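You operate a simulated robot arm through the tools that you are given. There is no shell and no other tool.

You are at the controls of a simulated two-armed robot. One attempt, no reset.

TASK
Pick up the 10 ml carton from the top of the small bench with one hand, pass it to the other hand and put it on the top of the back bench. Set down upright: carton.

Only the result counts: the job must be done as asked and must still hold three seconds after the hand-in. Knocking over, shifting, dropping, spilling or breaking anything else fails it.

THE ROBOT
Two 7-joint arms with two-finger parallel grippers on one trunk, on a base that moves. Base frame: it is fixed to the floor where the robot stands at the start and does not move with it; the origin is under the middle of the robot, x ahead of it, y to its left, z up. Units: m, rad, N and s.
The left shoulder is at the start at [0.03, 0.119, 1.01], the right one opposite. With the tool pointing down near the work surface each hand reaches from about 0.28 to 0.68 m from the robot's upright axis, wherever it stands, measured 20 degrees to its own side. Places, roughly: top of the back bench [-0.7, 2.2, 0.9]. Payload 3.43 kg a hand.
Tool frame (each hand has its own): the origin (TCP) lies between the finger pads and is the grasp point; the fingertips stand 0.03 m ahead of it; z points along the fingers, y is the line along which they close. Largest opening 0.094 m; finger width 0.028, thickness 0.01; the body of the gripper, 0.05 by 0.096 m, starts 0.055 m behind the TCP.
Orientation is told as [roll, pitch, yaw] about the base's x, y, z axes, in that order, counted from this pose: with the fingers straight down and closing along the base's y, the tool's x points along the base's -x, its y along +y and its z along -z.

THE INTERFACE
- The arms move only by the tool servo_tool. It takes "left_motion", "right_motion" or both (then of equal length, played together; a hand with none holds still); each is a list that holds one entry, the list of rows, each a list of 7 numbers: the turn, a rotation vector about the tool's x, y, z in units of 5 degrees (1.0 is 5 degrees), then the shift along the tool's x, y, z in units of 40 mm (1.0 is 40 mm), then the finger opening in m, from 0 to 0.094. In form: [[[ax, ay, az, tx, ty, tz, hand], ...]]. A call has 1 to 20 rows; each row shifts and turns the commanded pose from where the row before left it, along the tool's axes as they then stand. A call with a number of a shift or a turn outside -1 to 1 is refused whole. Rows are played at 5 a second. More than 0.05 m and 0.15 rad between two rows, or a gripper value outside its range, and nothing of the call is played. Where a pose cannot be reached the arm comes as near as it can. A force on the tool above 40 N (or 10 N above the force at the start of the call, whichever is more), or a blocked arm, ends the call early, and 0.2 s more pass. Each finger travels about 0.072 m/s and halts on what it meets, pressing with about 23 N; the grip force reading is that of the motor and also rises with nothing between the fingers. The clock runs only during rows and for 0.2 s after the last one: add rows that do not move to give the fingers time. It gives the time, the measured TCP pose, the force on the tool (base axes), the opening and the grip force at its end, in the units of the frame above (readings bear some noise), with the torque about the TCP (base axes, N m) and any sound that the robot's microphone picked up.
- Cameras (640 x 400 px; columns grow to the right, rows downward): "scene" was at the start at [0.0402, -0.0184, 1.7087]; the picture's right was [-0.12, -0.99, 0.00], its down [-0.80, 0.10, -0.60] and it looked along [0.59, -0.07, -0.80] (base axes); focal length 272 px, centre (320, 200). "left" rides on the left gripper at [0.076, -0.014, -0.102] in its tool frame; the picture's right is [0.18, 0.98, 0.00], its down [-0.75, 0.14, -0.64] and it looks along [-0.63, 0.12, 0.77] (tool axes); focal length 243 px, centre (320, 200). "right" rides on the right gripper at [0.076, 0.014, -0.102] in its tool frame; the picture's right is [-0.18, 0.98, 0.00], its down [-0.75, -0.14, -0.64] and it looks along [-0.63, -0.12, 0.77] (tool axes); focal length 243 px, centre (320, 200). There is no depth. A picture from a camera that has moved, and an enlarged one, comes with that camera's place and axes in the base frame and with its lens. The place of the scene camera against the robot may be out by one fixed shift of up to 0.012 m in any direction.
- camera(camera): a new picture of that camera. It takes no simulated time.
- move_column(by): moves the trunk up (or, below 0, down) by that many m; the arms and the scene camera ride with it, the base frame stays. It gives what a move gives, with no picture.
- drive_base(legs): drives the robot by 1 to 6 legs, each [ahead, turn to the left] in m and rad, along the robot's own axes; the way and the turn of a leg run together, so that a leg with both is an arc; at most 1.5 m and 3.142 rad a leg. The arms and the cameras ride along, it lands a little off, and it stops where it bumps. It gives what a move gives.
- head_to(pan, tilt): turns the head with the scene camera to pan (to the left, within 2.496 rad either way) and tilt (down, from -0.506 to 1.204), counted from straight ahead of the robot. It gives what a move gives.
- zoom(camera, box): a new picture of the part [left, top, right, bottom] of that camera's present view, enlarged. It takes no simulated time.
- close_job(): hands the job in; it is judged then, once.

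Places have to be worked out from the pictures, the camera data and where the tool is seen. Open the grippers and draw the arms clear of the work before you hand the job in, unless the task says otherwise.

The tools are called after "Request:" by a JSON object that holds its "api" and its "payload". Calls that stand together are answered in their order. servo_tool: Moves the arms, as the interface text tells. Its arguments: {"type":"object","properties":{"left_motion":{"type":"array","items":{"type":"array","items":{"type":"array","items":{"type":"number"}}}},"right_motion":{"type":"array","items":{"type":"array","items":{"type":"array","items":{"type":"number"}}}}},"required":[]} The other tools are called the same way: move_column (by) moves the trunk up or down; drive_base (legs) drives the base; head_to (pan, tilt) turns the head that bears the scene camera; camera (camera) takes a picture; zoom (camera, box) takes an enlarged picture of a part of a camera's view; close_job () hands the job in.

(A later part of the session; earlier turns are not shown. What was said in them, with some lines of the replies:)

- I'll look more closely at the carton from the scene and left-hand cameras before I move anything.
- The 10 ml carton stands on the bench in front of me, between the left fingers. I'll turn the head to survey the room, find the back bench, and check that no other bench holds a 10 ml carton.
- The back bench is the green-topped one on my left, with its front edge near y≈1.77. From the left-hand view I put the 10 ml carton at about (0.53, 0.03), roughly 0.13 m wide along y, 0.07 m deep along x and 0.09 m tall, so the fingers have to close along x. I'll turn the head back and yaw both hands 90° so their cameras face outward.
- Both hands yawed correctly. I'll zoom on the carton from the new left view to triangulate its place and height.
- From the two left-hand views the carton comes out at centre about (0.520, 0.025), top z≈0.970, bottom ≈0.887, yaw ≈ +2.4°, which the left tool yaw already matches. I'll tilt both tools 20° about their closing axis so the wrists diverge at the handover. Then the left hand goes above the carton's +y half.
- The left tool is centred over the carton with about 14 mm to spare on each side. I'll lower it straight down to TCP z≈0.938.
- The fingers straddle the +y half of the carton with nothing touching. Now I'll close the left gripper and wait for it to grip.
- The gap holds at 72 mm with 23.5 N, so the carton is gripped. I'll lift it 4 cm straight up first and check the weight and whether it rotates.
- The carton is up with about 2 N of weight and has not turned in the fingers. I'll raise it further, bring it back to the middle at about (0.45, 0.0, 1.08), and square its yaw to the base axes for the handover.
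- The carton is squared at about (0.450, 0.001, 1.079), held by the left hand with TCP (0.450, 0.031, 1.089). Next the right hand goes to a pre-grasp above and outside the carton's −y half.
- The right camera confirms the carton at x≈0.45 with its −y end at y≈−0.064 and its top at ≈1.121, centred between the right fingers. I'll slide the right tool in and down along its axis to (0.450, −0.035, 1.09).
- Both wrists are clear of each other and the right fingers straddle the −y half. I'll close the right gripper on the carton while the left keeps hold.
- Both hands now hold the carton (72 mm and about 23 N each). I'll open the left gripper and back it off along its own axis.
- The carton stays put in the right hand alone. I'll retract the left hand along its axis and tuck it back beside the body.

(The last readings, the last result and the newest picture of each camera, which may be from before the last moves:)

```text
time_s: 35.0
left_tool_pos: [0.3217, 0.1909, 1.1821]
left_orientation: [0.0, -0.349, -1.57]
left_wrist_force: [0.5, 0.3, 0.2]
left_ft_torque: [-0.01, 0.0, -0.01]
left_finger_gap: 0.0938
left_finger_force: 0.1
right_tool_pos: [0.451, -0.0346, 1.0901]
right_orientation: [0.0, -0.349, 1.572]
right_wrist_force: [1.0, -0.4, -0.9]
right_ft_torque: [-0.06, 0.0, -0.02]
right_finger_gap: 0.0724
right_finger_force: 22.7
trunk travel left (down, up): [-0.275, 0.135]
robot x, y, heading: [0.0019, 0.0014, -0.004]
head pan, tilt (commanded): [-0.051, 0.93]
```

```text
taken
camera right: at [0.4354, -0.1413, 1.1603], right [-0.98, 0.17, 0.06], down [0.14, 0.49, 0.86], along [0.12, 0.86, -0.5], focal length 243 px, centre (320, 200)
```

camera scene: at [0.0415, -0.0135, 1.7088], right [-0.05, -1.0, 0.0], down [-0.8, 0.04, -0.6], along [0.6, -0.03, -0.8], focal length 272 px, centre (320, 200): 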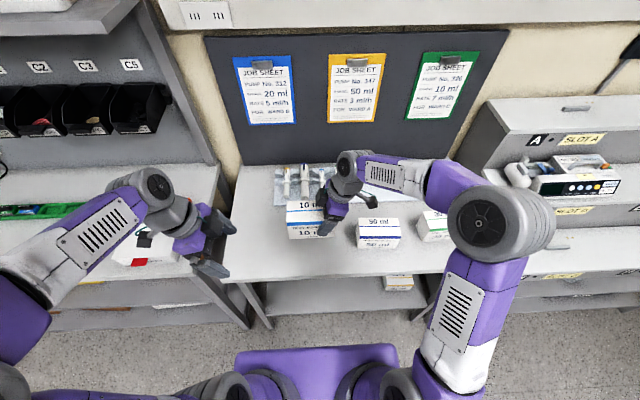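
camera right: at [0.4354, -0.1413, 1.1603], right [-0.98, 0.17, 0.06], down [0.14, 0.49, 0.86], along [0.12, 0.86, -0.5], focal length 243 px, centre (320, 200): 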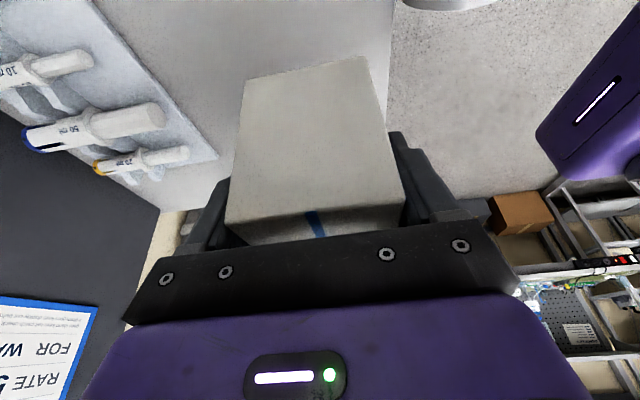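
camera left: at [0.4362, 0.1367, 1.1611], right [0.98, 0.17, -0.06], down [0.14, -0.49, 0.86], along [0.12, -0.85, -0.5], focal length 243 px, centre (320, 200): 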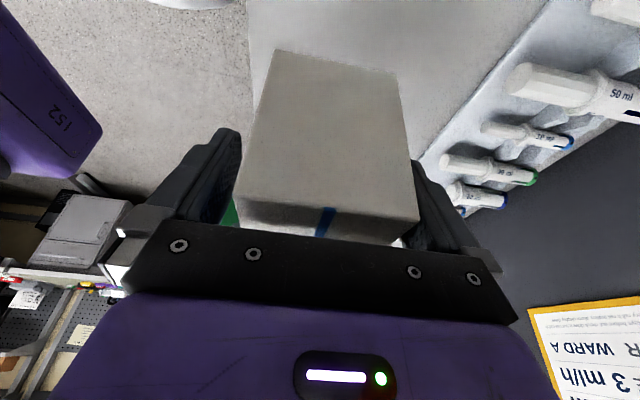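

The handover is done: the right hand holds the carton level, and the left hand is clear. I'll raise the trunk for clearance over bench items, then back away from the small bench before turning.

Request:
{"api": "move_column", "payload": {"by": 0.08}}

Request:
{"api": "drive_base", "payload": {"legs": [[-0.3, 0], [-0.3, 0]]}}

Request:
{"api": "head_to", "payload": {"pan": 1.57, "tilt": 0.45}}

Request:
{"api": "camera", "payload": {"camera": "scene"}}

Request:
{"api": "camera", "payload": {"camera": "right"}}

```text
time_s: 36.1
left_tool_pos: [0.32, 0.1925, 1.262]
left_orientation: [0.001, -0.349, -1.567]
left_wrist_force: [0.5, -0.9, -0.6]
left_ft_torque: [0.01, 0.0, 0.0]
left_finger_gap: 0.094
left_finger_force: 0.1
right_tool_pos: [0.4497, -0.0344, 1.169]
right_orientation: [0.0, -0.349, 1.571]
right_wrist_force: [-0.5, 0.9, -2.6]
right_ft_torque: [-0.03, 0.01, -0.04]
right_finger_gap: 0.0724
right_finger_force: 22.6
trunk travel left (down, up): [-0.355, 0.055]
robot x, y, heading: [-0.0003, 0.0004, -0.0]
head pan, tilt (commanded): [-0.051, 0.93]
```

```text
time_s: 39.8
left_tool_pos: [-0.2755, 0.1924, 1.2635]
left_orientation: [0.001, -0.348, -1.572]
left_wrist_force: [-0.5, -1.0, 0.1]
left_ft_torque: [-0.02, -0.01, 0.01]
left_finger_gap: 0.0941
left_finger_force: 0.0
right_tool_pos: [-0.1469, -0.0342, 1.1694]
right_orientation: [-0.001, -0.348, 1.568]
right_wrist_force: [-0.5, -0.6, -1.2]
right_ft_torque: [-0.04, -0.01, -0.02]
right_finger_gap: 0.0722
right_finger_force: 22.6
trunk travel left (down, up): [-0.355, 0.055]
robot x, y, heading: [-0.5967, -0.0005, -0.004]
head pan, tilt (commanded): [-0.051, 0.93]
```

```text
time_s: 41.5
left_tool_pos: [-0.2759, 0.1935, 1.264]
left_orientation: [0.0, -0.348, -1.573]
left_wrist_force: [0.2, 0.1, -0.1]
left_ft_torque: [0.04, 0.01, 0.03]
left_finger_gap: 0.094
left_finger_force: 0.0
right_tool_pos: [-0.1455, -0.0356, 1.1699]
right_orientation: [-0.001, -0.347, 1.565]
right_wrist_force: [0.1, -0.1, -2.1]
right_ft_torque: [-0.05, -0.02, -0.04]
right_finger_gap: 0.0723
right_finger_force: 23.9
trunk travel left (down, up): [-0.355, 0.055]
robot x, y, heading: [-0.5954, 0.0027, -0.007]
head pan, tilt (commanded): [1.571, 0.45]
```

```text
taken
camera scene: at [-0.6289, 0.0839, 1.8293], right [1.0, 0.0, 0.0], down [0.0, -0.44, -0.9], along [0.0, 0.9, -0.44], focal length 272 px, centre (320, 200)
```

scene: 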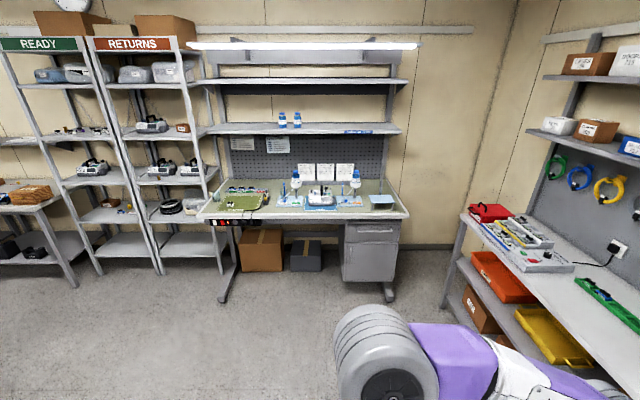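

```text
taken
camera right: at [-0.1619, -0.1412, 1.2403], right [-0.98, 0.18, 0.06], down [0.14, 0.49, 0.86], along [0.12, 0.85, -0.5], focal length 243 px, centre (320, 200)
```

right: 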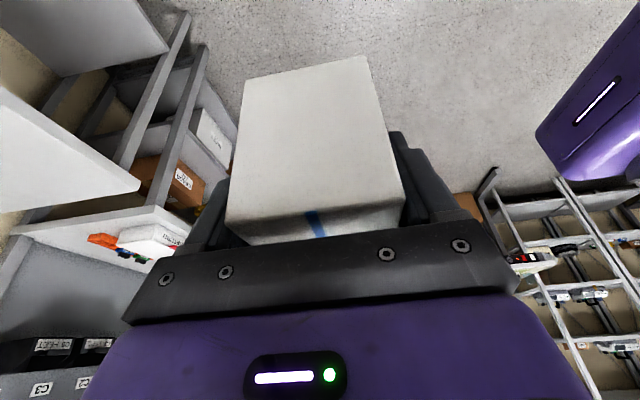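

I've backed to x≈−0.60 and the carton hasn't moved in the grip. I'll zoom on the back bench top to find a free spot near its front edge.

Request:
{"api": "zoom", "payload": {"camera": "scene", "box": [195, 150, 415, 288]}}

Request:
{"api": "zoom", "payload": {"camera": "scene", "box": [260, 165, 410, 258]}}

```text
2.90 times, centred on (305, 219) of scene
camera zoom: at [-0.6289, 0.0839, 1.8293], right [1.0, 0.0, 0.0], down [0.0, -0.44, -0.9], along [0.0, 0.9, -0.44], focal length 787 px, centre (364, 145)
```

zoom: 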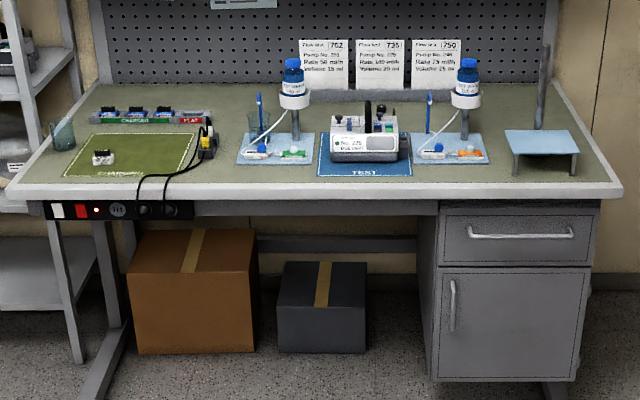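

```text
4.27 times, centred on (335, 212) of scene
camera zoom: at [-0.6289, 0.0839, 1.8293], right [1.0, 0.0, 0.0], down [0.0, -0.44, -0.9], along [0.0, 0.9, -0.44], focal length 1159 px, centre (256, 151)
```

zoom: 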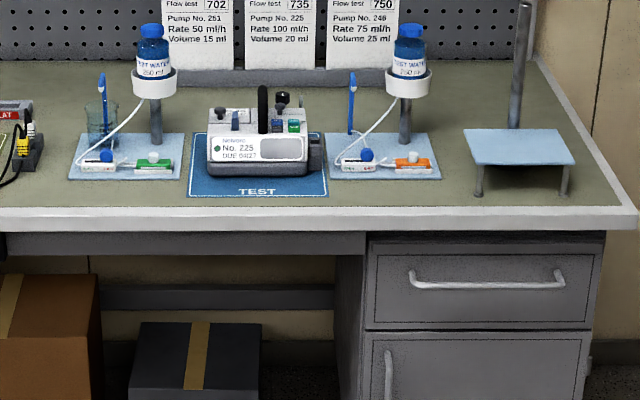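

The bench is crowded: two rigs, a pump on its mat, a charger mat and a small stand. The likely free areas are the front strip and the gap between the charger and the left rig. I'll turn to face the bench and drive closer to see it properly.

Request:
{"api": "drive_base", "payload": {"legs": [[0, 0.79], [0, 0.785]]}}

Request:
{"api": "drive_base", "payload": {"legs": [[0.7, 0]]}}

Request:
{"api": "head_to", "payload": {"pan": 0.0, "tilt": 0.6}}

Request:
{"api": "camera", "payload": {"camera": "scene"}}

Request:
{"api": "camera", "payload": {"camera": "right"}}

```text
time_s: 46.1
left_tool_pos: [-0.7922, 0.3199, 1.2629]
left_orientation: [0.0, -0.349, 0.011]
left_wrist_force: [0.1, 0.2, 0.0]
left_ft_torque: [0.0, 0.04, -0.02]
left_finger_gap: 0.0938
left_finger_force: 0.2
right_tool_pos: [-0.5659, 0.4525, 1.1686]
right_orientation: [-0.001, -0.349, -3.134]
right_wrist_force: [0.5, -0.7, -2.1]
right_ft_torque: [-0.03, -0.08, -0.01]
right_finger_gap: 0.0725
right_finger_force: 23.3
trunk travel left (down, up): [-0.355, 0.055]
robot x, y, heading: [-0.5981, 0.0035, 1.579]
head pan, tilt (commanded): [1.571, 0.45]
```

```text
time_s: 49.9
left_tool_pos: [-0.7965, 1.0169, 1.2631]
left_orientation: [-0.001, -0.349, 0.011]
left_wrist_force: [0.1, -0.6, 0.0]
left_ft_torque: [0.01, 0.0, 0.03]
left_finger_gap: 0.0943
left_finger_force: 0.0
right_tool_pos: [-0.5706, 1.1486, 1.1695]
right_orientation: [0.0, -0.349, -3.132]
right_wrist_force: [-0.1, 0.3, -2.4]
right_ft_torque: [0.01, -0.1, -0.02]
right_finger_gap: 0.0723
right_finger_force: 23.2
trunk travel left (down, up): [-0.355, 0.055]
robot x, y, heading: [-0.6029, 0.7033, 1.579]
head pan, tilt (commanded): [1.571, 0.45]
```

```text
time_s: 51.5
left_tool_pos: [-0.7964, 1.0175, 1.2639]
left_orientation: [0.001, -0.349, 0.011]
left_wrist_force: [-0.5, 0.3, -0.4]
left_ft_torque: [-0.04, 0.0, -0.02]
left_finger_gap: 0.094
left_finger_force: 0.0
right_tool_pos: [-0.5701, 1.1491, 1.1689]
right_orientation: [-0.002, -0.348, -3.132]
right_wrist_force: [0.3, -0.8, -2.1]
right_ft_torque: [-0.01, -0.08, -0.04]
right_finger_gap: 0.0723
right_finger_force: 23.6
trunk travel left (down, up): [-0.355, 0.055]
robot x, y, heading: [-0.6038, 0.7002, 1.575]
head pan, tilt (commanded): [0.0, 0.6]
```

```text
taken
camera scene: at [-0.6056, 0.7474, 1.8158], right [1.0, 0.01, 0.0], down [0.0, -0.56, -0.83], along [-0.01, 0.82, -0.56], focal length 272 px, centre (320, 200)
```

scene: 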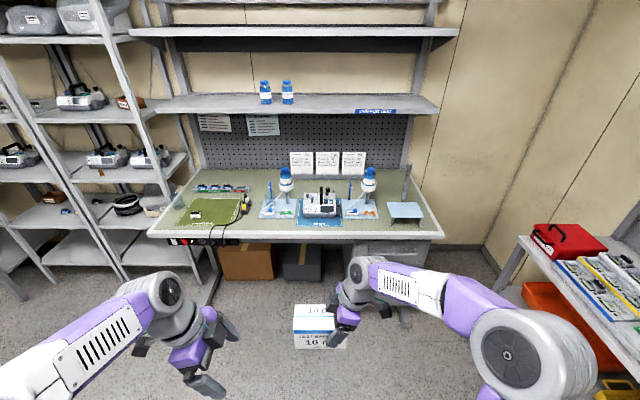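

```text
taken
camera right: at [-0.4648, 1.136, 1.2404], right [-0.17, -0.98, 0.06], down [-0.49, 0.14, 0.86], along [-0.86, 0.11, -0.5], focal length 243 px, centre (320, 200)
```

right: 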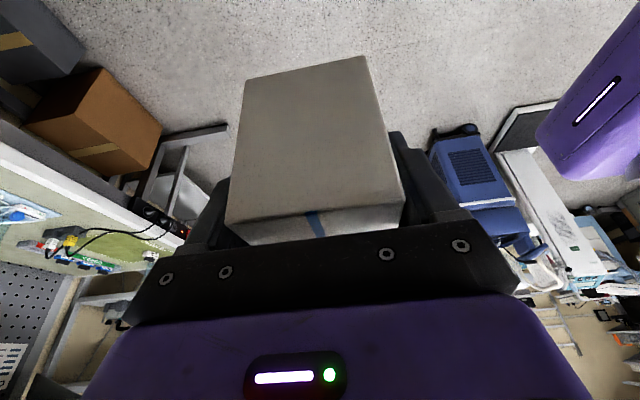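

The carton still looks level. Here is a closer look at the bench top.

Request:
{"api": "zoom", "payload": {"camera": "scene", "box": [150, 170, 310, 270]}}

Request:
{"api": "zoom", "payload": {"camera": "scene", "box": [290, 160, 450, 260]}}

```text
4.00 times, centred on (230, 220) of scene
camera zoom: at [-0.6056, 0.7474, 1.8158], right [1.0, 0.01, 0.0], down [0.0, -0.56, -0.83], along [-0.01, 0.82, -0.56], focal length 1086 px, centre (680, 120)
```

zoom: 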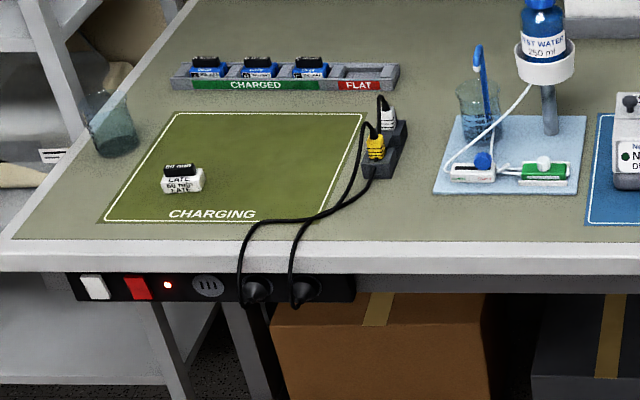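

```text
4.00 times, centred on (370, 210) of scene
camera zoom: at [-0.6056, 0.7474, 1.8158], right [1.0, 0.01, 0.0], down [0.0, -0.56, -0.83], along [-0.01, 0.82, -0.56], focal length 1086 px, centre (120, 160)
```

zoom: 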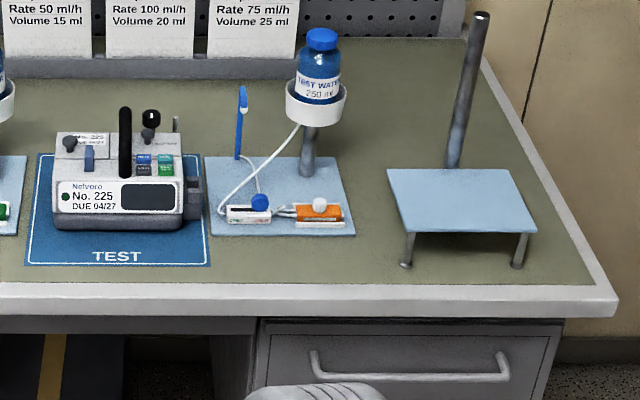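

The best spot is the front strip before the right rig, between the TEST mat (x≈−0.50) and the stand (x≈−0.25), from y≈1.81 to the rig mat at ≈1.90. I'll move the right hand 0.21 m to its own side, so it is in a comfortable reach zone for x≈−0.39, and then drive closer.

Request:
{"api": "servo_tool", "payload": {"right_motion": [[[0, 0, 0, 0.6167, 0, -0.2244, 0.04], [0, 0, 0, 0.6167, 0, -0.2244, 0.04], [0, 0, 0, 0.6167, 0, -0.2244, 0.04], [0, 0, 0, 0.6167, 0, -0.2244, 0.04], [0, 0, 0, 0.6167, 0, -0.2244, 0.04], [0, 0, 0, 0.6167, 0, -0.2244, 0.04], [0, 0, 0, 0.6167, 0, -0.2244, 0.04], [0, 0, 0, 0.6167, 0, -0.2244, 0.04], [0, 0, 0, 0, 0, 0, 0.04]]]}}

Request:
{"api": "drive_base", "payload": {"legs": [[0.4, -0.008]]}}

Request:
{"api": "head_to", "payload": {"pan": -0.2, "tilt": 0.8}}

Request:
{"api": "camera", "payload": {"camera": "scene"}}

```text
time_s: 53.5
left_tool_pos: [-0.7977, 1.018, 1.2628]
left_orientation: [0.002, -0.35, 0.012]
left_wrist_force: [-1.0, 0.1, 0.2]
left_ft_torque: [-0.01, 0.0, -0.02]
left_finger_gap: 0.0941
left_finger_force: 0.1
right_tool_pos: [-0.3603, 1.1498, 1.1709]
right_orientation: [0.001, -0.349, -3.132]
right_wrist_force: [-0.2, -0.1, -2.2]
right_ft_torque: [0.02, -0.04, -0.01]
right_finger_gap: 0.0721
right_finger_force: 23.2
trunk travel left (down, up): [-0.355, 0.055]
robot x, y, heading: [-0.6036, 0.7005, 1.576]
head pan, tilt (commanded): [0.0, 0.6]
```

```text
time_s: 56.0
left_tool_pos: [-0.7954, 1.4192, 1.2636]
left_orientation: [-0.002, -0.349, 0.0]
left_wrist_force: [-0.2, 0.1, 0.1]
left_ft_torque: [-0.01, 0.04, 0.01]
left_finger_gap: 0.0939
left_finger_force: 0.0
right_tool_pos: [-0.358, 1.5475, 1.1706]
right_orientation: [0.002, -0.348, 3.139]
right_wrist_force: [-0.1, 0.6, -3.0]
right_ft_torque: [-0.02, -0.07, 0.02]
right_finger_gap: 0.0726
right_finger_force: 23.3
trunk travel left (down, up): [-0.355, 0.055]
robot x, y, heading: [-0.6019, 1.1031, 1.572]
head pan, tilt (commanded): [0.0, 0.6]
```

```text
time_s: 56.8
left_tool_pos: [-0.7943, 1.4185, 1.2632]
left_orientation: [-0.001, -0.348, 0.0]
left_wrist_force: [-0.2, -0.1, 0.7]
left_ft_torque: [0.01, 0.02, -0.02]
left_finger_gap: 0.094
left_finger_force: 0.0
right_tool_pos: [-0.3575, 1.5471, 1.1696]
right_orientation: [0.0, -0.35, 3.14]
right_wrist_force: [-0.9, 0.2, -1.3]
right_ft_torque: [-0.04, -0.05, 0.02]
right_finger_gap: 0.0721
right_finger_force: 23.4
trunk travel left (down, up): [-0.355, 0.055]
robot x, y, heading: [-0.604, 1.0997, 1.567]
head pan, tilt (commanded): [-0.201, 0.799]
```

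```text
taken
camera scene: at [-0.5901, 1.1377, 1.799], right [0.98, -0.2, 0.0], down [-0.14, -0.7, -0.7], along [0.14, 0.68, -0.72], focal length 272 px, centre (320, 200)
```

scene: 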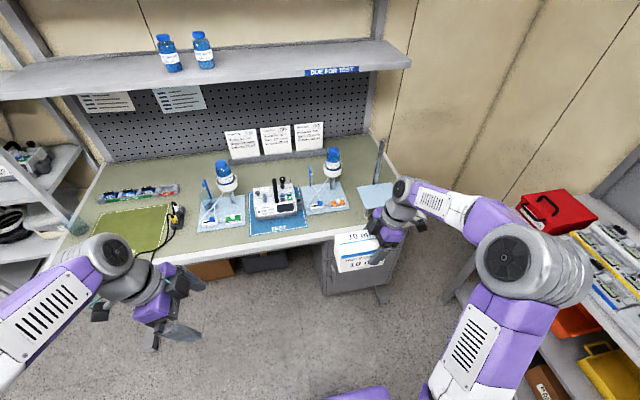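

The heading is now square to the bench (≈1.57), with the robot at about (−0.60, 1.10). I'll zoom on the target strip.

Request:
{"api": "zoom", "payload": {"camera": "scene", "box": [240, 160, 400, 260]}}

Request:
{"api": "camera", "payload": {"camera": "right"}}

Request:
{"api": "camera", "payload": {"camera": "left"}}

```text
4.00 times, centred on (320, 210) of scene
camera zoom: at [-0.5901, 1.1377, 1.799], right [0.98, -0.2, 0.0], down [-0.14, -0.7, -0.7], along [0.14, 0.68, -0.72], focal length 1086 px, centre (320, 160)
```

zoom: 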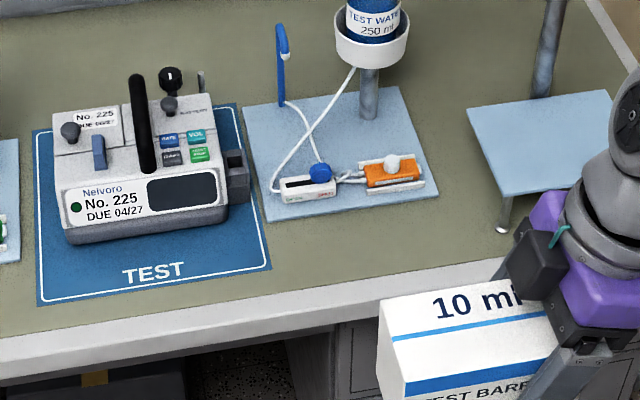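

```text
taken
camera right: at [-0.2519, 1.5335, 1.2406], right [-0.17, -0.98, 0.06], down [-0.49, 0.14, 0.86], along [-0.85, 0.12, -0.5], focal length 243 px, centre (320, 200)
```

right: 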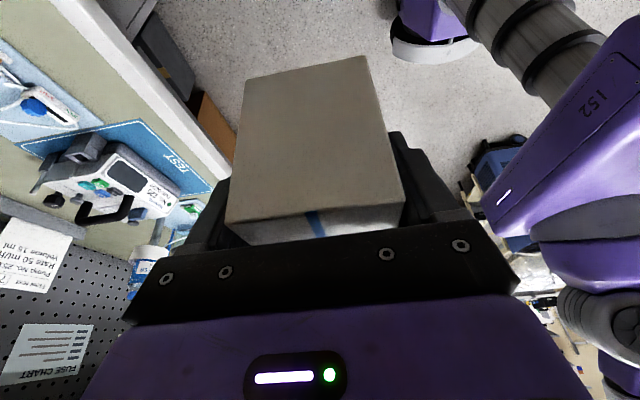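

```text
taken
camera left: at [-0.9013, 1.4043, 1.3344], right [-0.17, 0.98, -0.06], down [0.49, 0.14, 0.86], along [0.86, 0.12, -0.5], focal length 243 px, centre (320, 200)
```

left: 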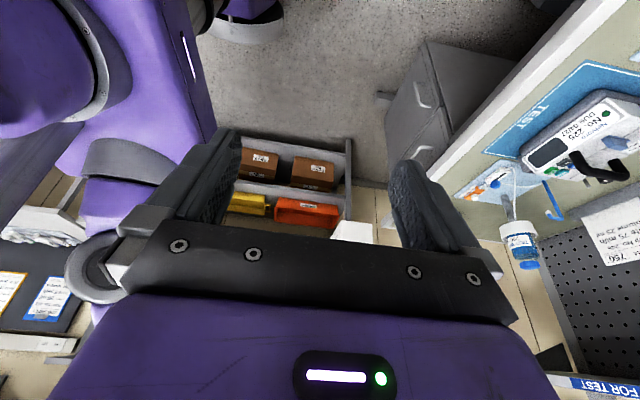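

Both hand cameras see the bench, and they are accurate relative to the tools. I'll zoom in on them to pin down the bench height, edge and mat positions.

Request:
{"api": "zoom", "payload": {"camera": "right", "box": [0, 20, 240, 170]}}

Request:
{"api": "zoom", "payload": {"camera": "left", "box": [400, 60, 640, 210]}}

```text
2.67 times, centred on (120, 95) of right
camera zoom: at [-0.2519, 1.5335, 1.2406], right [-0.17, -0.98, 0.06], down [-0.49, 0.14, 0.86], along [-0.85, 0.12, -0.5], focal length 647 px, centre (853, 480)
```

zoom: 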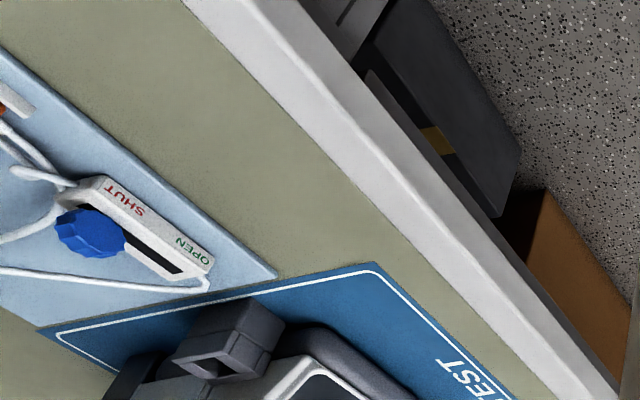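

```text
2.67 times, centred on (520, 135) of left
camera zoom: at [-0.9013, 1.4043, 1.3344], right [-0.17, 0.98, -0.06], down [0.49, 0.14, 0.86], along [0.86, 0.12, -0.5], focal length 647 px, centre (-213, 373)
```

zoom: 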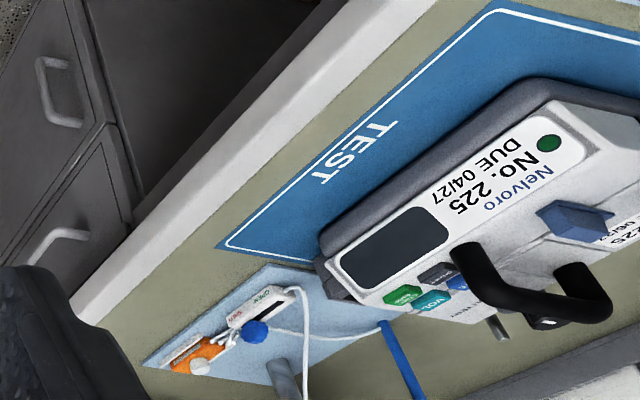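

Triangulating the two hand views puts the back bench top at z≈0.885. The TEST mat's right-front corner is at (−0.490, 1.875), the rig mat's front edge at y≈1.941, and the surface's front edge at y≈1.842 (outer lip ≈1.815). Target carton centre is (−0.383, 1.882), so I'll drive 0.27 m closer first.

Request:
{"api": "drive_base", "payload": {"legs": [[0.27, 0]]}}

Request:
{"api": "camera", "payload": {"camera": "scene"}}

Request:
{"api": "camera", "payload": {"camera": "right"}}

Request:
{"api": "camera", "payload": {"camera": "left"}}

```text
time_s: 58.7
left_tool_pos: [-0.7961, 1.6887, 1.2634]
left_orientation: [0.0, -0.349, 0.004]
left_wrist_force: [-0.4, -0.7, -0.2]
left_ft_torque: [0.02, 0.01, 0.0]
left_finger_gap: 0.0942
left_finger_force: 0.1
right_tool_pos: [-0.3588, 1.8188, 1.1702]
right_orientation: [0.0, -0.349, -3.142]
right_wrist_force: [0.0, 0.0, -0.9]
right_ft_torque: [-0.04, -0.05, 0.0]
right_finger_gap: 0.0721
right_finger_force: 22.8
trunk travel left (down, up): [-0.355, 0.055]
robot x, y, heading: [-0.6018, 1.3709, 1.574]
head pan, tilt (commanded): [-0.201, 0.799]
```

```text
taken
camera scene: at [-0.5901, 1.4092, 1.7989], right [0.98, -0.2, 0.0], down [-0.14, -0.7, -0.7], along [0.14, 0.68, -0.72], focal length 272 px, centre (320, 200)
```

scene: 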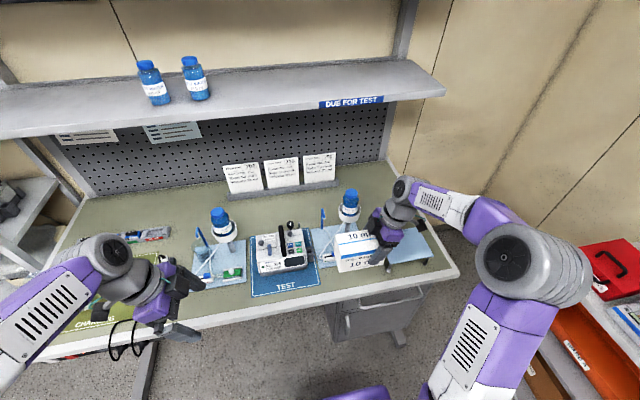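

```text
taken
camera right: at [-0.2529, 1.8057, 1.2407], right [-0.17, -0.98, 0.06], down [-0.49, 0.14, 0.86], along [-0.86, 0.12, -0.5], focal length 243 px, centre (320, 200)
```

right: 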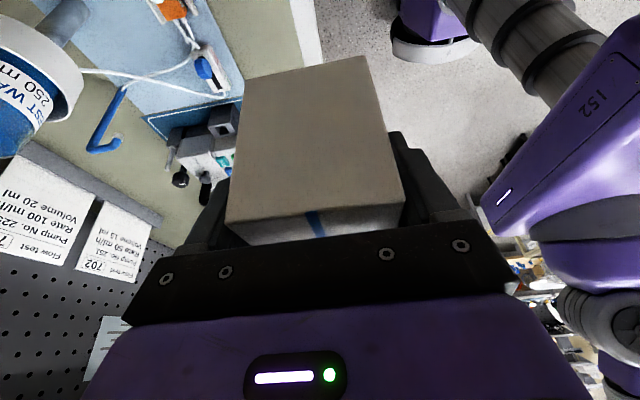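

```text
taken
camera left: at [-0.9021, 1.6749, 1.3344], right [-0.18, 0.98, -0.06], down [0.49, 0.14, 0.86], along [0.85, 0.12, -0.5], focal length 243 px, centre (320, 200)
```

left: 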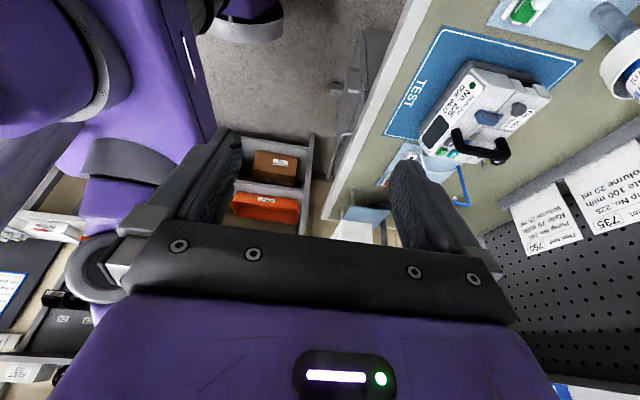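

The robot is at y≈1.371, and the carton is above the strip with its bottom at about 1.118. Next I'll move the right hand to TCP (−0.348, 1.882) and down to z≈1.07, then check alignment.

Request:
{"api": "servo_tool", "payload": {"right_motion": [[[0, 0, 0, 0.045, -0.525, -0.0154, 0.04], [0, 0, 0, 0.045, -0.525, -0.0154, 0.04], [0, 0, 0, 0.045, -0.525, -0.0154, 0.04], [0, 0, 0, 0.171, 0, 0.47, 0.04], [0, 0, 0, 0.171, 0, 0.47, 0.04], [0, 0, 0, 0.171, 0, 0.47, 0.04], [0, 0, 0, 0.171, 0, 0.47, 0.04], [0, 0, 0, 0.171, 0, 0.47, 0.04], [0, 0, 0, 0, 0, 0, 0.04], [0, 0, 0, 0, 0, 0, 0.04]]]}}

Request:
{"api": "camera", "payload": {"camera": "scene"}}

Request:
{"api": "camera", "payload": {"camera": "right"}}

Request:
{"api": "zoom", "payload": {"camera": "scene", "box": [260, 180, 460, 305]}}

```text
time_s: 60.9
left_tool_pos: [-0.7955, 1.6896, 1.2634]
left_orientation: [0.0, -0.348, 0.004]
left_wrist_force: [-0.5, -0.1, 0.2]
left_ft_torque: [-0.01, -0.01, 0.01]
left_finger_gap: 0.094
left_finger_force: 0.1
right_tool_pos: [-0.3519, 1.8816, 1.0688]
right_orientation: [-0.001, -0.349, -3.14]
right_wrist_force: [0.6, -0.3, -1.7]
right_ft_torque: [0.0, -0.05, -0.02]
right_finger_gap: 0.0724
right_finger_force: 23.1
trunk travel left (down, up): [-0.355, 0.055]
robot x, y, heading: [-0.6039, 1.3713, 1.578]
head pan, tilt (commanded): [-0.201, 0.799]
```

```text
taken
camera scene: at [-0.59, 1.4092, 1.7989], right [0.98, -0.2, 0.0], down [-0.14, -0.7, -0.7], along [0.14, 0.68, -0.72], focal length 272 px, centre (320, 200)
```

scene: 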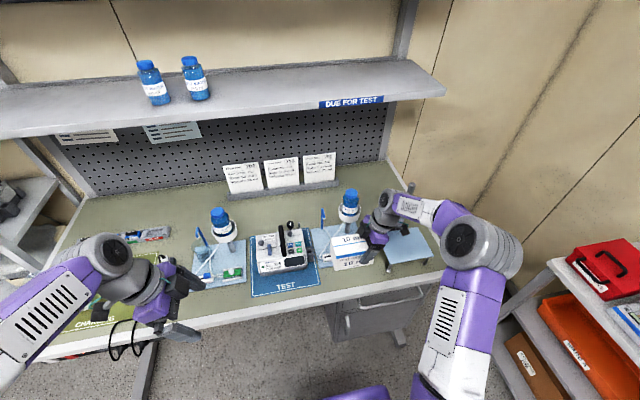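

```text
taken
camera right: at [-0.2472, 1.8684, 1.1399], right [-0.17, -0.98, 0.06], down [-0.49, 0.14, 0.86], along [-0.86, 0.12, -0.5], focal length 243 px, centre (320, 200)
```

right: 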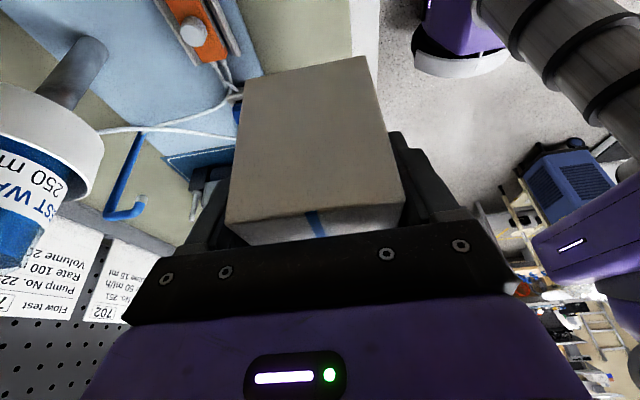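

```text
3.20 times, centred on (360, 242) of scene
camera zoom: at [-0.59, 1.4092, 1.7989], right [0.98, -0.2, 0.0], down [-0.14, -0.7, -0.7], along [0.14, 0.68, -0.72], focal length 869 px, centre (192, 64)
```

zoom: 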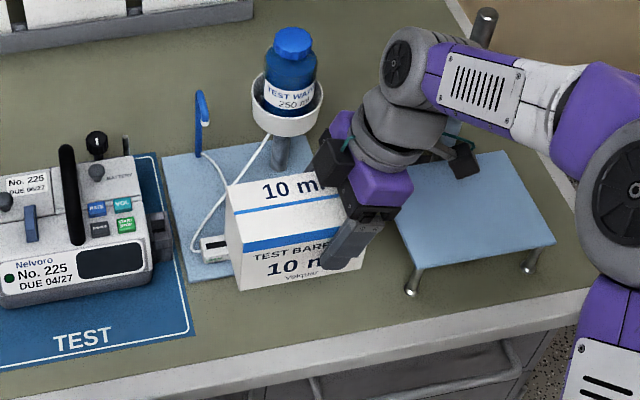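

The right view confirms the carton is upright and square, spanning x≈−0.449…−0.322 and y≈1.85…1.915. The rig mat is at y=1.942 and the surface edge at 1.845, so it fits. I'll lower it to about 1 cm above the bench.

Request:
{"api": "servo_tool", "payload": {"right_motion": [[[0, 0, 0, 0.1283, 0, 0.3524, 0.04], [0, 0, 0, 0.1283, 0, 0.3524, 0.04], [0, 0, 0, 0.1283, 0, 0.3524, 0.04], [0, 0, 0, 0.1283, 0, 0.3524, 0.04], [0, 0, 0, 0.1283, 0, 0.3524, 0.04], [0, 0, 0, 0.1283, 0, 0.3524, 0.04], [0, 0, 0, 0.1283, 0, 0.3524, 0.04], [0, 0, 0, 0.1283, 0, 0.3524, 0.04], [0, 0, 0, 0, 0, 0, 0.04], [0, 0, 0, 0, 0, 0, 0.04]]]}}

Request:
{"api": "camera", "payload": {"camera": "right"}}

Request:
{"api": "zoom", "payload": {"camera": "scene", "box": [280, 190, 440, 290]}}

```text
time_s: 63.1
left_tool_pos: [-0.7962, 1.689, 1.2642]
left_orientation: [0.001, -0.35, 0.003]
left_wrist_force: [-0.2, 0.3, 0.4]
left_ft_torque: [0.04, -0.02, 0.01]
left_finger_gap: 0.094
left_finger_force: 0.1
right_tool_pos: [-0.3524, 1.8825, 0.9504]
right_orientation: [-0.001, -0.35, -3.142]
right_wrist_force: [0.5, 0.4, -2.2]
right_ft_torque: [0.0, -0.08, 0.03]
right_finger_gap: 0.0721
right_finger_force: 23.7
trunk travel left (down, up): [-0.355, 0.055]
robot x, y, heading: [-0.6, 1.3682, 1.57]
head pan, tilt (commanded): [-0.201, 0.799]
```

```text
taken
camera right: at [-0.2475, 1.8679, 1.0207], right [-0.17, -0.98, 0.06], down [-0.49, 0.14, 0.86], along [-0.86, 0.12, -0.5], focal length 243 px, centre (320, 200)
```

right: 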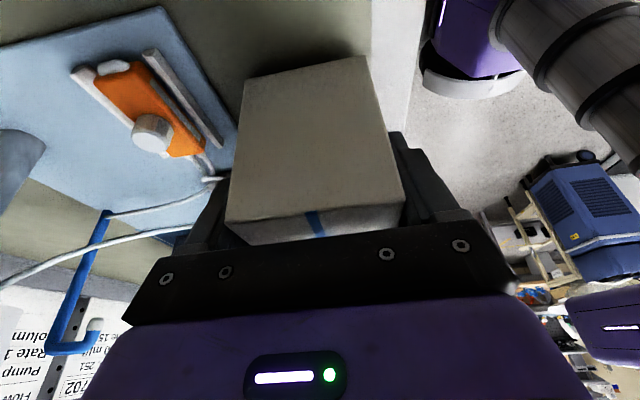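

```text
4.00 times, centred on (360, 240) of scene
camera zoom: at [-0.59, 1.4091, 1.7989], right [0.98, -0.2, 0.0], down [-0.14, -0.7, -0.7], along [0.14, 0.68, -0.72], focal length 1086 px, centre (160, 40)
```

zoom: 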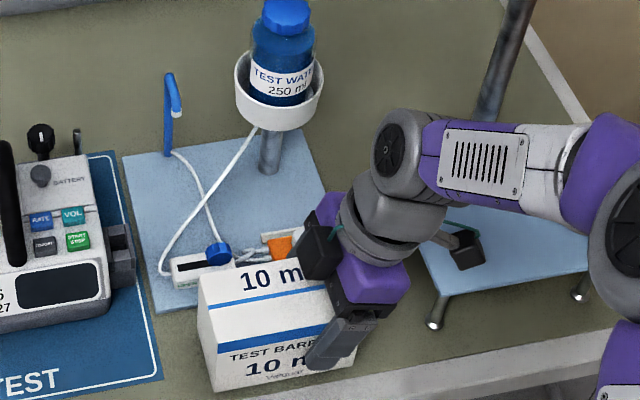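

The carton is about 13 mm above the bench, clear of the rig mat and the clip holder. I'll lower it another 9 mm in small steps and watch the force.

Request:
{"api": "servo_tool", "payload": {"right_motion": [[[0, 0, 0, 0.0154, 0, 0.0423, 0.04], [0, 0, 0, 0.0154, 0, 0.0423, 0.04], [0, 0, 0, 0.0154, 0, 0.0423, 0.04], [0, 0, 0, 0.0154, 0, 0.0423, 0.04], [0, 0, 0, 0.0154, 0, 0.0423, 0.04], [0, 0, 0, 0, 0, 0, 0.04]]]}}

Request:
{"api": "zoom", "payload": {"camera": "right", "box": [200, 20, 440, 170]}}

```text
time_s: 64.5
left_tool_pos: [-0.7956, 1.6896, 1.2633]
left_orientation: [0.001, -0.35, 0.003]
left_wrist_force: [0.0, -1.3, -0.1]
left_ft_torque: [0.0, 0.03, 0.02]
left_finger_gap: 0.0937
left_finger_force: 0.0
right_tool_pos: [-0.3535, 1.8827, 0.9413]
right_orientation: [0.003, -0.348, -3.14]
right_wrist_force: [-0.6, 0.1, -2.3]
right_ft_torque: [-0.01, -0.1, 0.0]
right_finger_gap: 0.0724
right_finger_force: 23.0
trunk travel left (down, up): [-0.355, 0.055]
robot x, y, heading: [-0.6045, 1.3649, 1.568]
head pan, tilt (commanded): [-0.201, 0.799]
```

```text
2.67 times, centred on (320, 95) of right
camera zoom: at [-0.2478, 1.8683, 1.0117], right [-0.17, -0.98, 0.06], down [-0.49, 0.14, 0.86], along [-0.86, 0.12, -0.5], focal length 647 px, centre (320, 480)
```

zoom: 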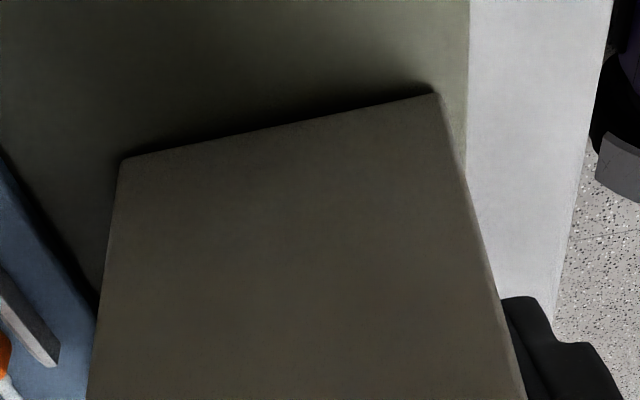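

The contact shadow is narrow and the wrist still carries the full weight (−2.3 N). I'll keep lowering in 1 mm steps.

Request:
{"api": "servo_tool", "payload": {"right_motion": [[[0, 0, 0, 0.0086, 0, 0.0235, 0.04], [0, 0, 0, 0.0086, 0, 0.0235, 0.04], [0, 0, 0, 0.0086, 0, 0.0235, 0.04], [0, 0, 0, 0, 0, 0, 0.04]]]}}

Request:
{"api": "zoom", "payload": {"camera": "right", "box": [200, 20, 440, 170]}}

```text
time_s: 65.5
left_tool_pos: [-0.7953, 1.6888, 1.2637]
left_orientation: [-0.001, -0.349, 0.003]
left_wrist_force: [-0.2, -0.3, 0.2]
left_ft_torque: [0.0, -0.01, 0.01]
left_finger_gap: 0.094
left_finger_force: 0.1
right_tool_pos: [-0.3526, 1.8815, 0.9396]
right_orientation: [-0.002, -0.349, -3.14]
right_wrist_force: [2.1, -0.2, 8.6]
right_ft_torque: [-0.28, 0.68, 0.09]
right_finger_gap: 0.0721
right_finger_force: 22.6
trunk travel left (down, up): [-0.355, 0.055]
robot x, y, heading: [-0.6041, 1.3657, 1.572]
head pan, tilt (commanded): [-0.201, 0.799]
```

```text
2.67 times, centred on (320, 95) of right
camera zoom: at [-0.2477, 1.8683, 1.01], right [-0.17, -0.98, 0.06], down [-0.49, 0.14, 0.86], along [-0.86, 0.12, -0.5], focal length 647 px, centre (320, 480)
```

zoom: 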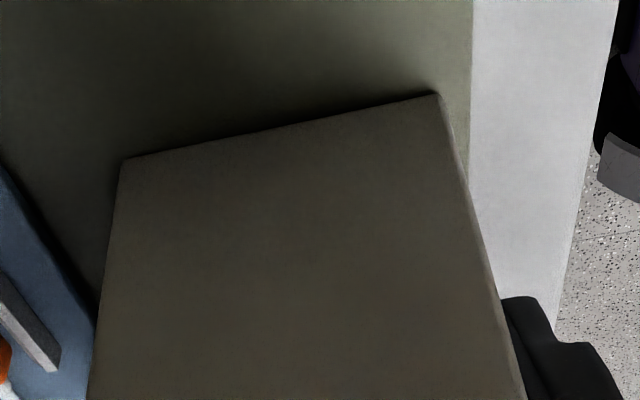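

Contact: the vertical force went from −2.3 N to +8.6 N, so the carton is resting on the bench. I'll open the right fingers gently to 84 mm.

Request:
{"api": "servo_tool", "payload": {"right_motion": [[[0, 0, 0, 0, 0, 0, 0.072], [0, 0, 0, 0, 0, 0, 0.074], [0, 0, 0, 0, 0, 0, 0.077], [0, 0, 0, 0, 0, 0, 0.081], [0, 0, 0, 0, 0, 0, 0.086], [0, 0, 0, 0, 0, 0, 0.086], [0, 0, 0, 0, 0, 0, 0.086]]]}}

Request:
{"api": "camera", "payload": {"camera": "right"}}

Request:
{"api": "zoom", "payload": {"camera": "scene", "box": [280, 190, 440, 290]}}

```text
time_s: 67.1
left_tool_pos: [-0.7965, 1.6896, 1.2638]
left_orientation: [0.001, -0.349, 0.003]
left_wrist_force: [0.1, -0.3, 0.9]
left_ft_torque: [-0.02, -0.01, 0.0]
left_finger_gap: 0.0938
left_finger_force: 0.1
right_tool_pos: [-0.3531, 1.882, 0.9375]
right_orientation: [0.002, -0.348, -3.14]
right_wrist_force: [0.7, -1.7, -0.1]
right_ft_torque: [0.0, 0.01, -0.03]
right_finger_gap: 0.0861
right_finger_force: 0.0
trunk travel left (down, up): [-0.355, 0.055]
robot x, y, heading: [-0.6032, 1.3711, 1.576]
head pan, tilt (commanded): [-0.201, 0.799]
```

```text
taken
camera right: at [-0.2478, 1.8685, 1.0091], right [-0.17, -0.98, 0.06], down [-0.49, 0.14, 0.86], along [-0.86, 0.12, -0.5], focal length 243 px, centre (320, 200)
```

right: 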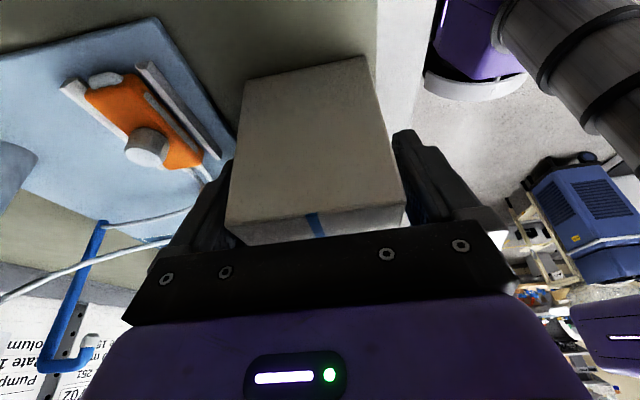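

```text
4.00 times, centred on (360, 240) of scene
camera zoom: at [-0.5902, 1.4088, 1.7989], right [0.98, -0.2, 0.0], down [-0.14, -0.7, -0.7], along [0.14, 0.68, -0.72], focal length 1086 px, centre (160, 40)
```

zoom: 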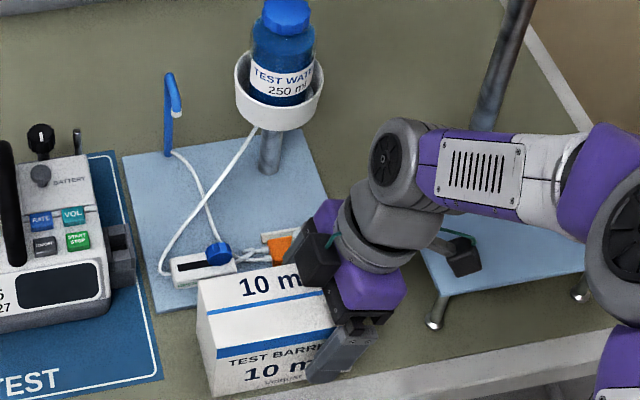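

The fingers are open at 86 mm and the load is off the wrist; the carton stands flat on the bench. I'll withdraw the right hand along its own axis, up and to the right, slowly at first.

Request:
{"api": "servo_tool", "payload": {"right_motion": [[[0, 0, 0, 0, 0, -0.1, 0.088], [0, 0, 0, 0, 0, -0.15, 0.088], [0, 0, 0, 0, 0, -0.25, 0.088], [0, 0, 0, 0, 0, -0.35, 0.088], [0, 0, 0, 0, 0, -0.35, 0.088], [0, 0, 0, 0, 0, -0.35, 0.088], [0, 0, 0, 0, 0, -0.4, 0.088], [0, 0, 0, 0, 0, -0.4, 0.088], [0, 0, 0, 0, 0, -0.4, 0.088], [0, 0, 0, 0, 0, -0.4, 0.088], [0, 0, 0, 0, 0, -0.4, 0.088], [0, 0, 0, 0, 0, -0.4, 0.088], [0, 0, 0, 0, 0, 0, 0.088]]]}}

Request:
{"api": "camera", "payload": {"camera": "right"}}

Request:
{"api": "camera", "payload": {"camera": "scene"}}

Request:
{"api": "zoom", "payload": {"camera": "scene", "box": [280, 190, 440, 290]}}

```text
time_s: 69.9
left_tool_pos: [-0.7962, 1.6882, 1.2638]
left_orientation: [-0.001, -0.349, 0.002]
left_wrist_force: [1.0, 0.2, 0.3]
left_ft_torque: [-0.01, 0.0, -0.01]
left_finger_gap: 0.0941
left_finger_force: 0.0
right_tool_pos: [-0.2993, 1.8829, 1.0878]
right_orientation: [0.0, -0.35, -3.139]
right_wrist_force: [-0.1, 0.1, 0.5]
right_ft_torque: [0.04, -0.03, 0.02]
right_finger_gap: 0.088
right_finger_force: 0.0
trunk travel left (down, up): [-0.355, 0.055]
robot x, y, heading: [-0.6032, 1.3682, 1.579]
head pan, tilt (commanded): [-0.201, 0.799]
```

```text
taken
camera right: at [-0.1945, 1.8688, 1.1575], right [-0.17, -0.98, 0.06], down [-0.49, 0.14, 0.86], along [-0.86, 0.12, -0.5], focal length 243 px, centre (320, 200)
```

right: 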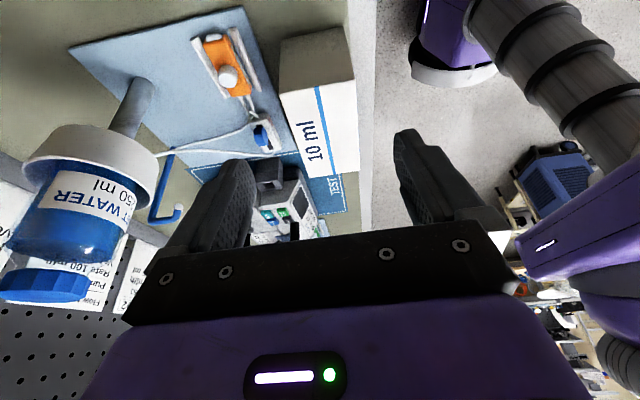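

```text
taken
camera scene: at [-0.5902, 1.409, 1.7989], right [0.98, -0.2, 0.0], down [-0.14, -0.7, -0.7], along [0.14, 0.68, -0.72], focal length 272 px, centre (320, 200)
```

scene: 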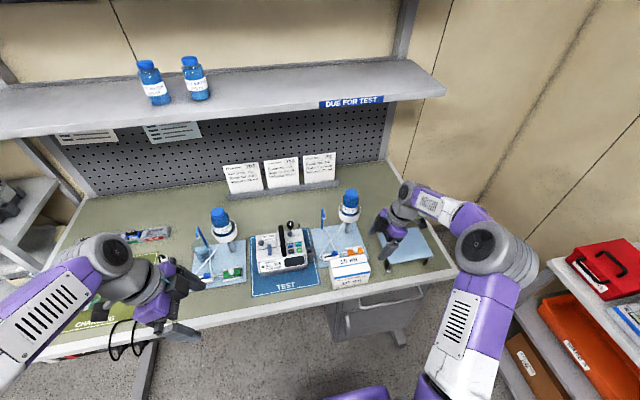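

```text
4.00 times, centred on (360, 240) of scene
camera zoom: at [-0.5902, 1.409, 1.7989], right [0.98, -0.2, 0.0], down [-0.14, -0.7, -0.7], along [0.14, 0.68, -0.72], focal length 1086 px, centre (160, 40)
```

zoom: 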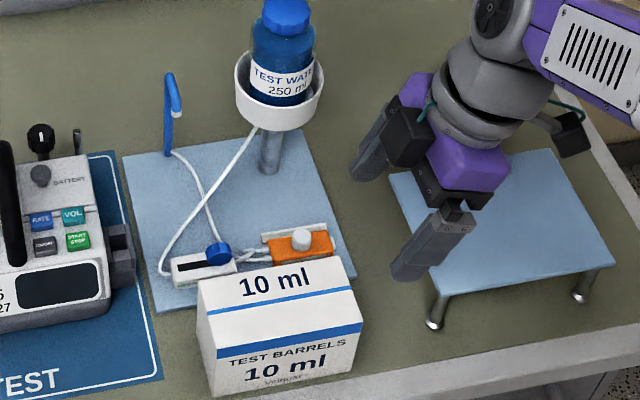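

The carton stands upright and free on the strip, and nothing else moved. I'll raise the right hand, draw it back from the bench, and then back the robot away.

Request:
{"api": "servo_tool", "payload": {"right_motion": [[[0, 0, 0, -0.1425, 0, -0.3915, 0.094], [0, 0, 0, -0.1425, 0, -0.3915, 0.094], [0, 0, 0, -0.1425, 0, -0.3915, 0.094], [0, 0, 0, -0.1425, 0, -0.3915, 0.094], [0, 0, 0, -0.1425, 0, -0.3915, 0.094], [0, 0, 0, -0.1425, 0, -0.3915, 0.094], [0, 0, 0, 0, 0.5, 0, 0.094], [0, 0, 0, 0, 0.5, 0, 0.094], [0, 0, 0, 0, 0.5, 0, 0.094], [0, 0, 0, 0, 0.5, 0, 0.094], [0, 0, 0, 0, 0.5, 0, 0.094], [0, 0, 0, 0, 0.5, 0, 0.094], [0, 0, 0, 0, 0, 0, 0.094]]]}}

Request:
{"api": "drive_base", "payload": {"legs": [[-0.4, 0]]}}

Request:
{"api": "camera", "payload": {"camera": "scene"}}

Request:
{"api": "zoom", "payload": {"camera": "scene", "box": [240, 130, 440, 255]}}

```text
time_s: 72.7
left_tool_pos: [-0.7953, 1.69, 1.2634]
left_orientation: [0.002, -0.351, 0.004]
left_wrist_force: [-0.4, -0.7, 0.3]
left_ft_torque: [0.01, 0.01, -0.04]
left_finger_gap: 0.094
left_finger_force: 0.1
right_tool_pos: [-0.299, 1.7611, 1.1864]
right_orientation: [-0.001, -0.35, -3.14]
right_wrist_force: [-0.7, 1.2, 0.4]
right_ft_torque: [-0.03, 0.0, 0.01]
right_finger_gap: 0.094
right_finger_force: 0.0
trunk travel left (down, up): [-0.355, 0.055]
robot x, y, heading: [-0.6026, 1.369, 1.569]
head pan, tilt (commanded): [-0.201, 0.799]
```

```text
time_s: 75.2
left_tool_pos: [-0.7949, 1.2946, 1.2636]
left_orientation: [0.0, -0.349, 0.003]
left_wrist_force: [-0.1, 0.1, -0.9]
left_ft_torque: [0.01, 0.0, -0.01]
left_finger_gap: 0.094
left_finger_force: 0.2
right_tool_pos: [-0.2985, 1.3674, 1.1888]
right_orientation: [0.0, -0.35, -3.139]
right_wrist_force: [-0.5, 0.3, 1.0]
right_ft_torque: [0.02, -0.02, 0.0]
right_finger_gap: 0.0942
right_finger_force: 0.2
trunk travel left (down, up): [-0.355, 0.055]
robot x, y, heading: [-0.601, 0.9744, 1.572]
head pan, tilt (commanded): [-0.201, 0.799]
```

```text
taken
camera scene: at [-0.5898, 1.0128, 1.7989], right [0.98, -0.2, 0.0], down [-0.14, -0.7, -0.7], along [0.14, 0.68, -0.72], focal length 272 px, centre (320, 200)
```

scene: 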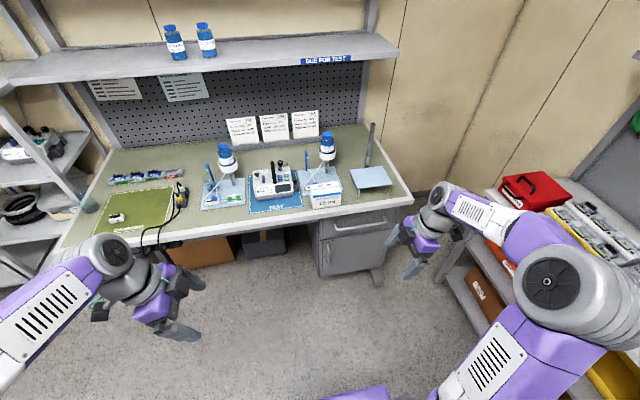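

```text
3.20 times, centred on (340, 192) of scene
camera zoom: at [-0.5898, 1.0128, 1.7989], right [0.98, -0.2, 0.0], down [-0.14, -0.7, -0.7], along [0.14, 0.68, -0.72], focal length 869 px, centre (256, 224)
```

zoom: 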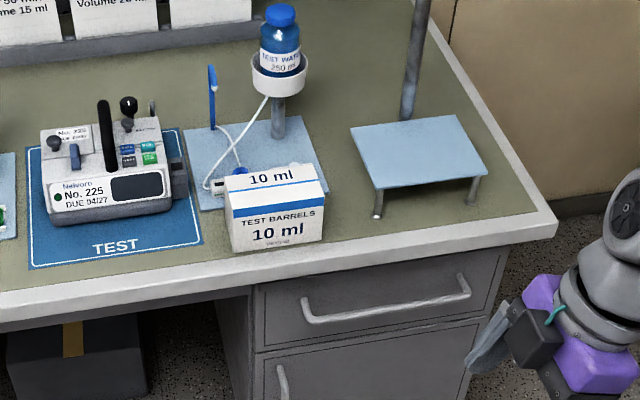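

The 10 ml carton stands upright on the front strip of the back bench, fully on the surface and clear of the mats and the stand. Both grippers are open and the arms are well away, so I'm handing the job in.

Request:
{"api": "close_job", "payload": {}}

```text
The job is handed in.
```

The 10 ml carton is standing upright on the top of the back bench, and I've handed the job in. I don't have the judged result yet.

- **Pick-up:** the left hand lifted it from the small bench.
- **Handover:** it went from the left hand to the right in mid-air, with both hands gripping before the left let go.
- **Placement:** the right hand set it on the clear front strip of the bench, in front of the right-hand flow-test rig. It doesn't touch the rig, the TEST mat or the small stand.
- **Other items:** nothing else on either bench appeared knocked or shifted in the pictures.

Both grippers were open, and the robot had backed about 0.4 m away from the bench before I handed it in.
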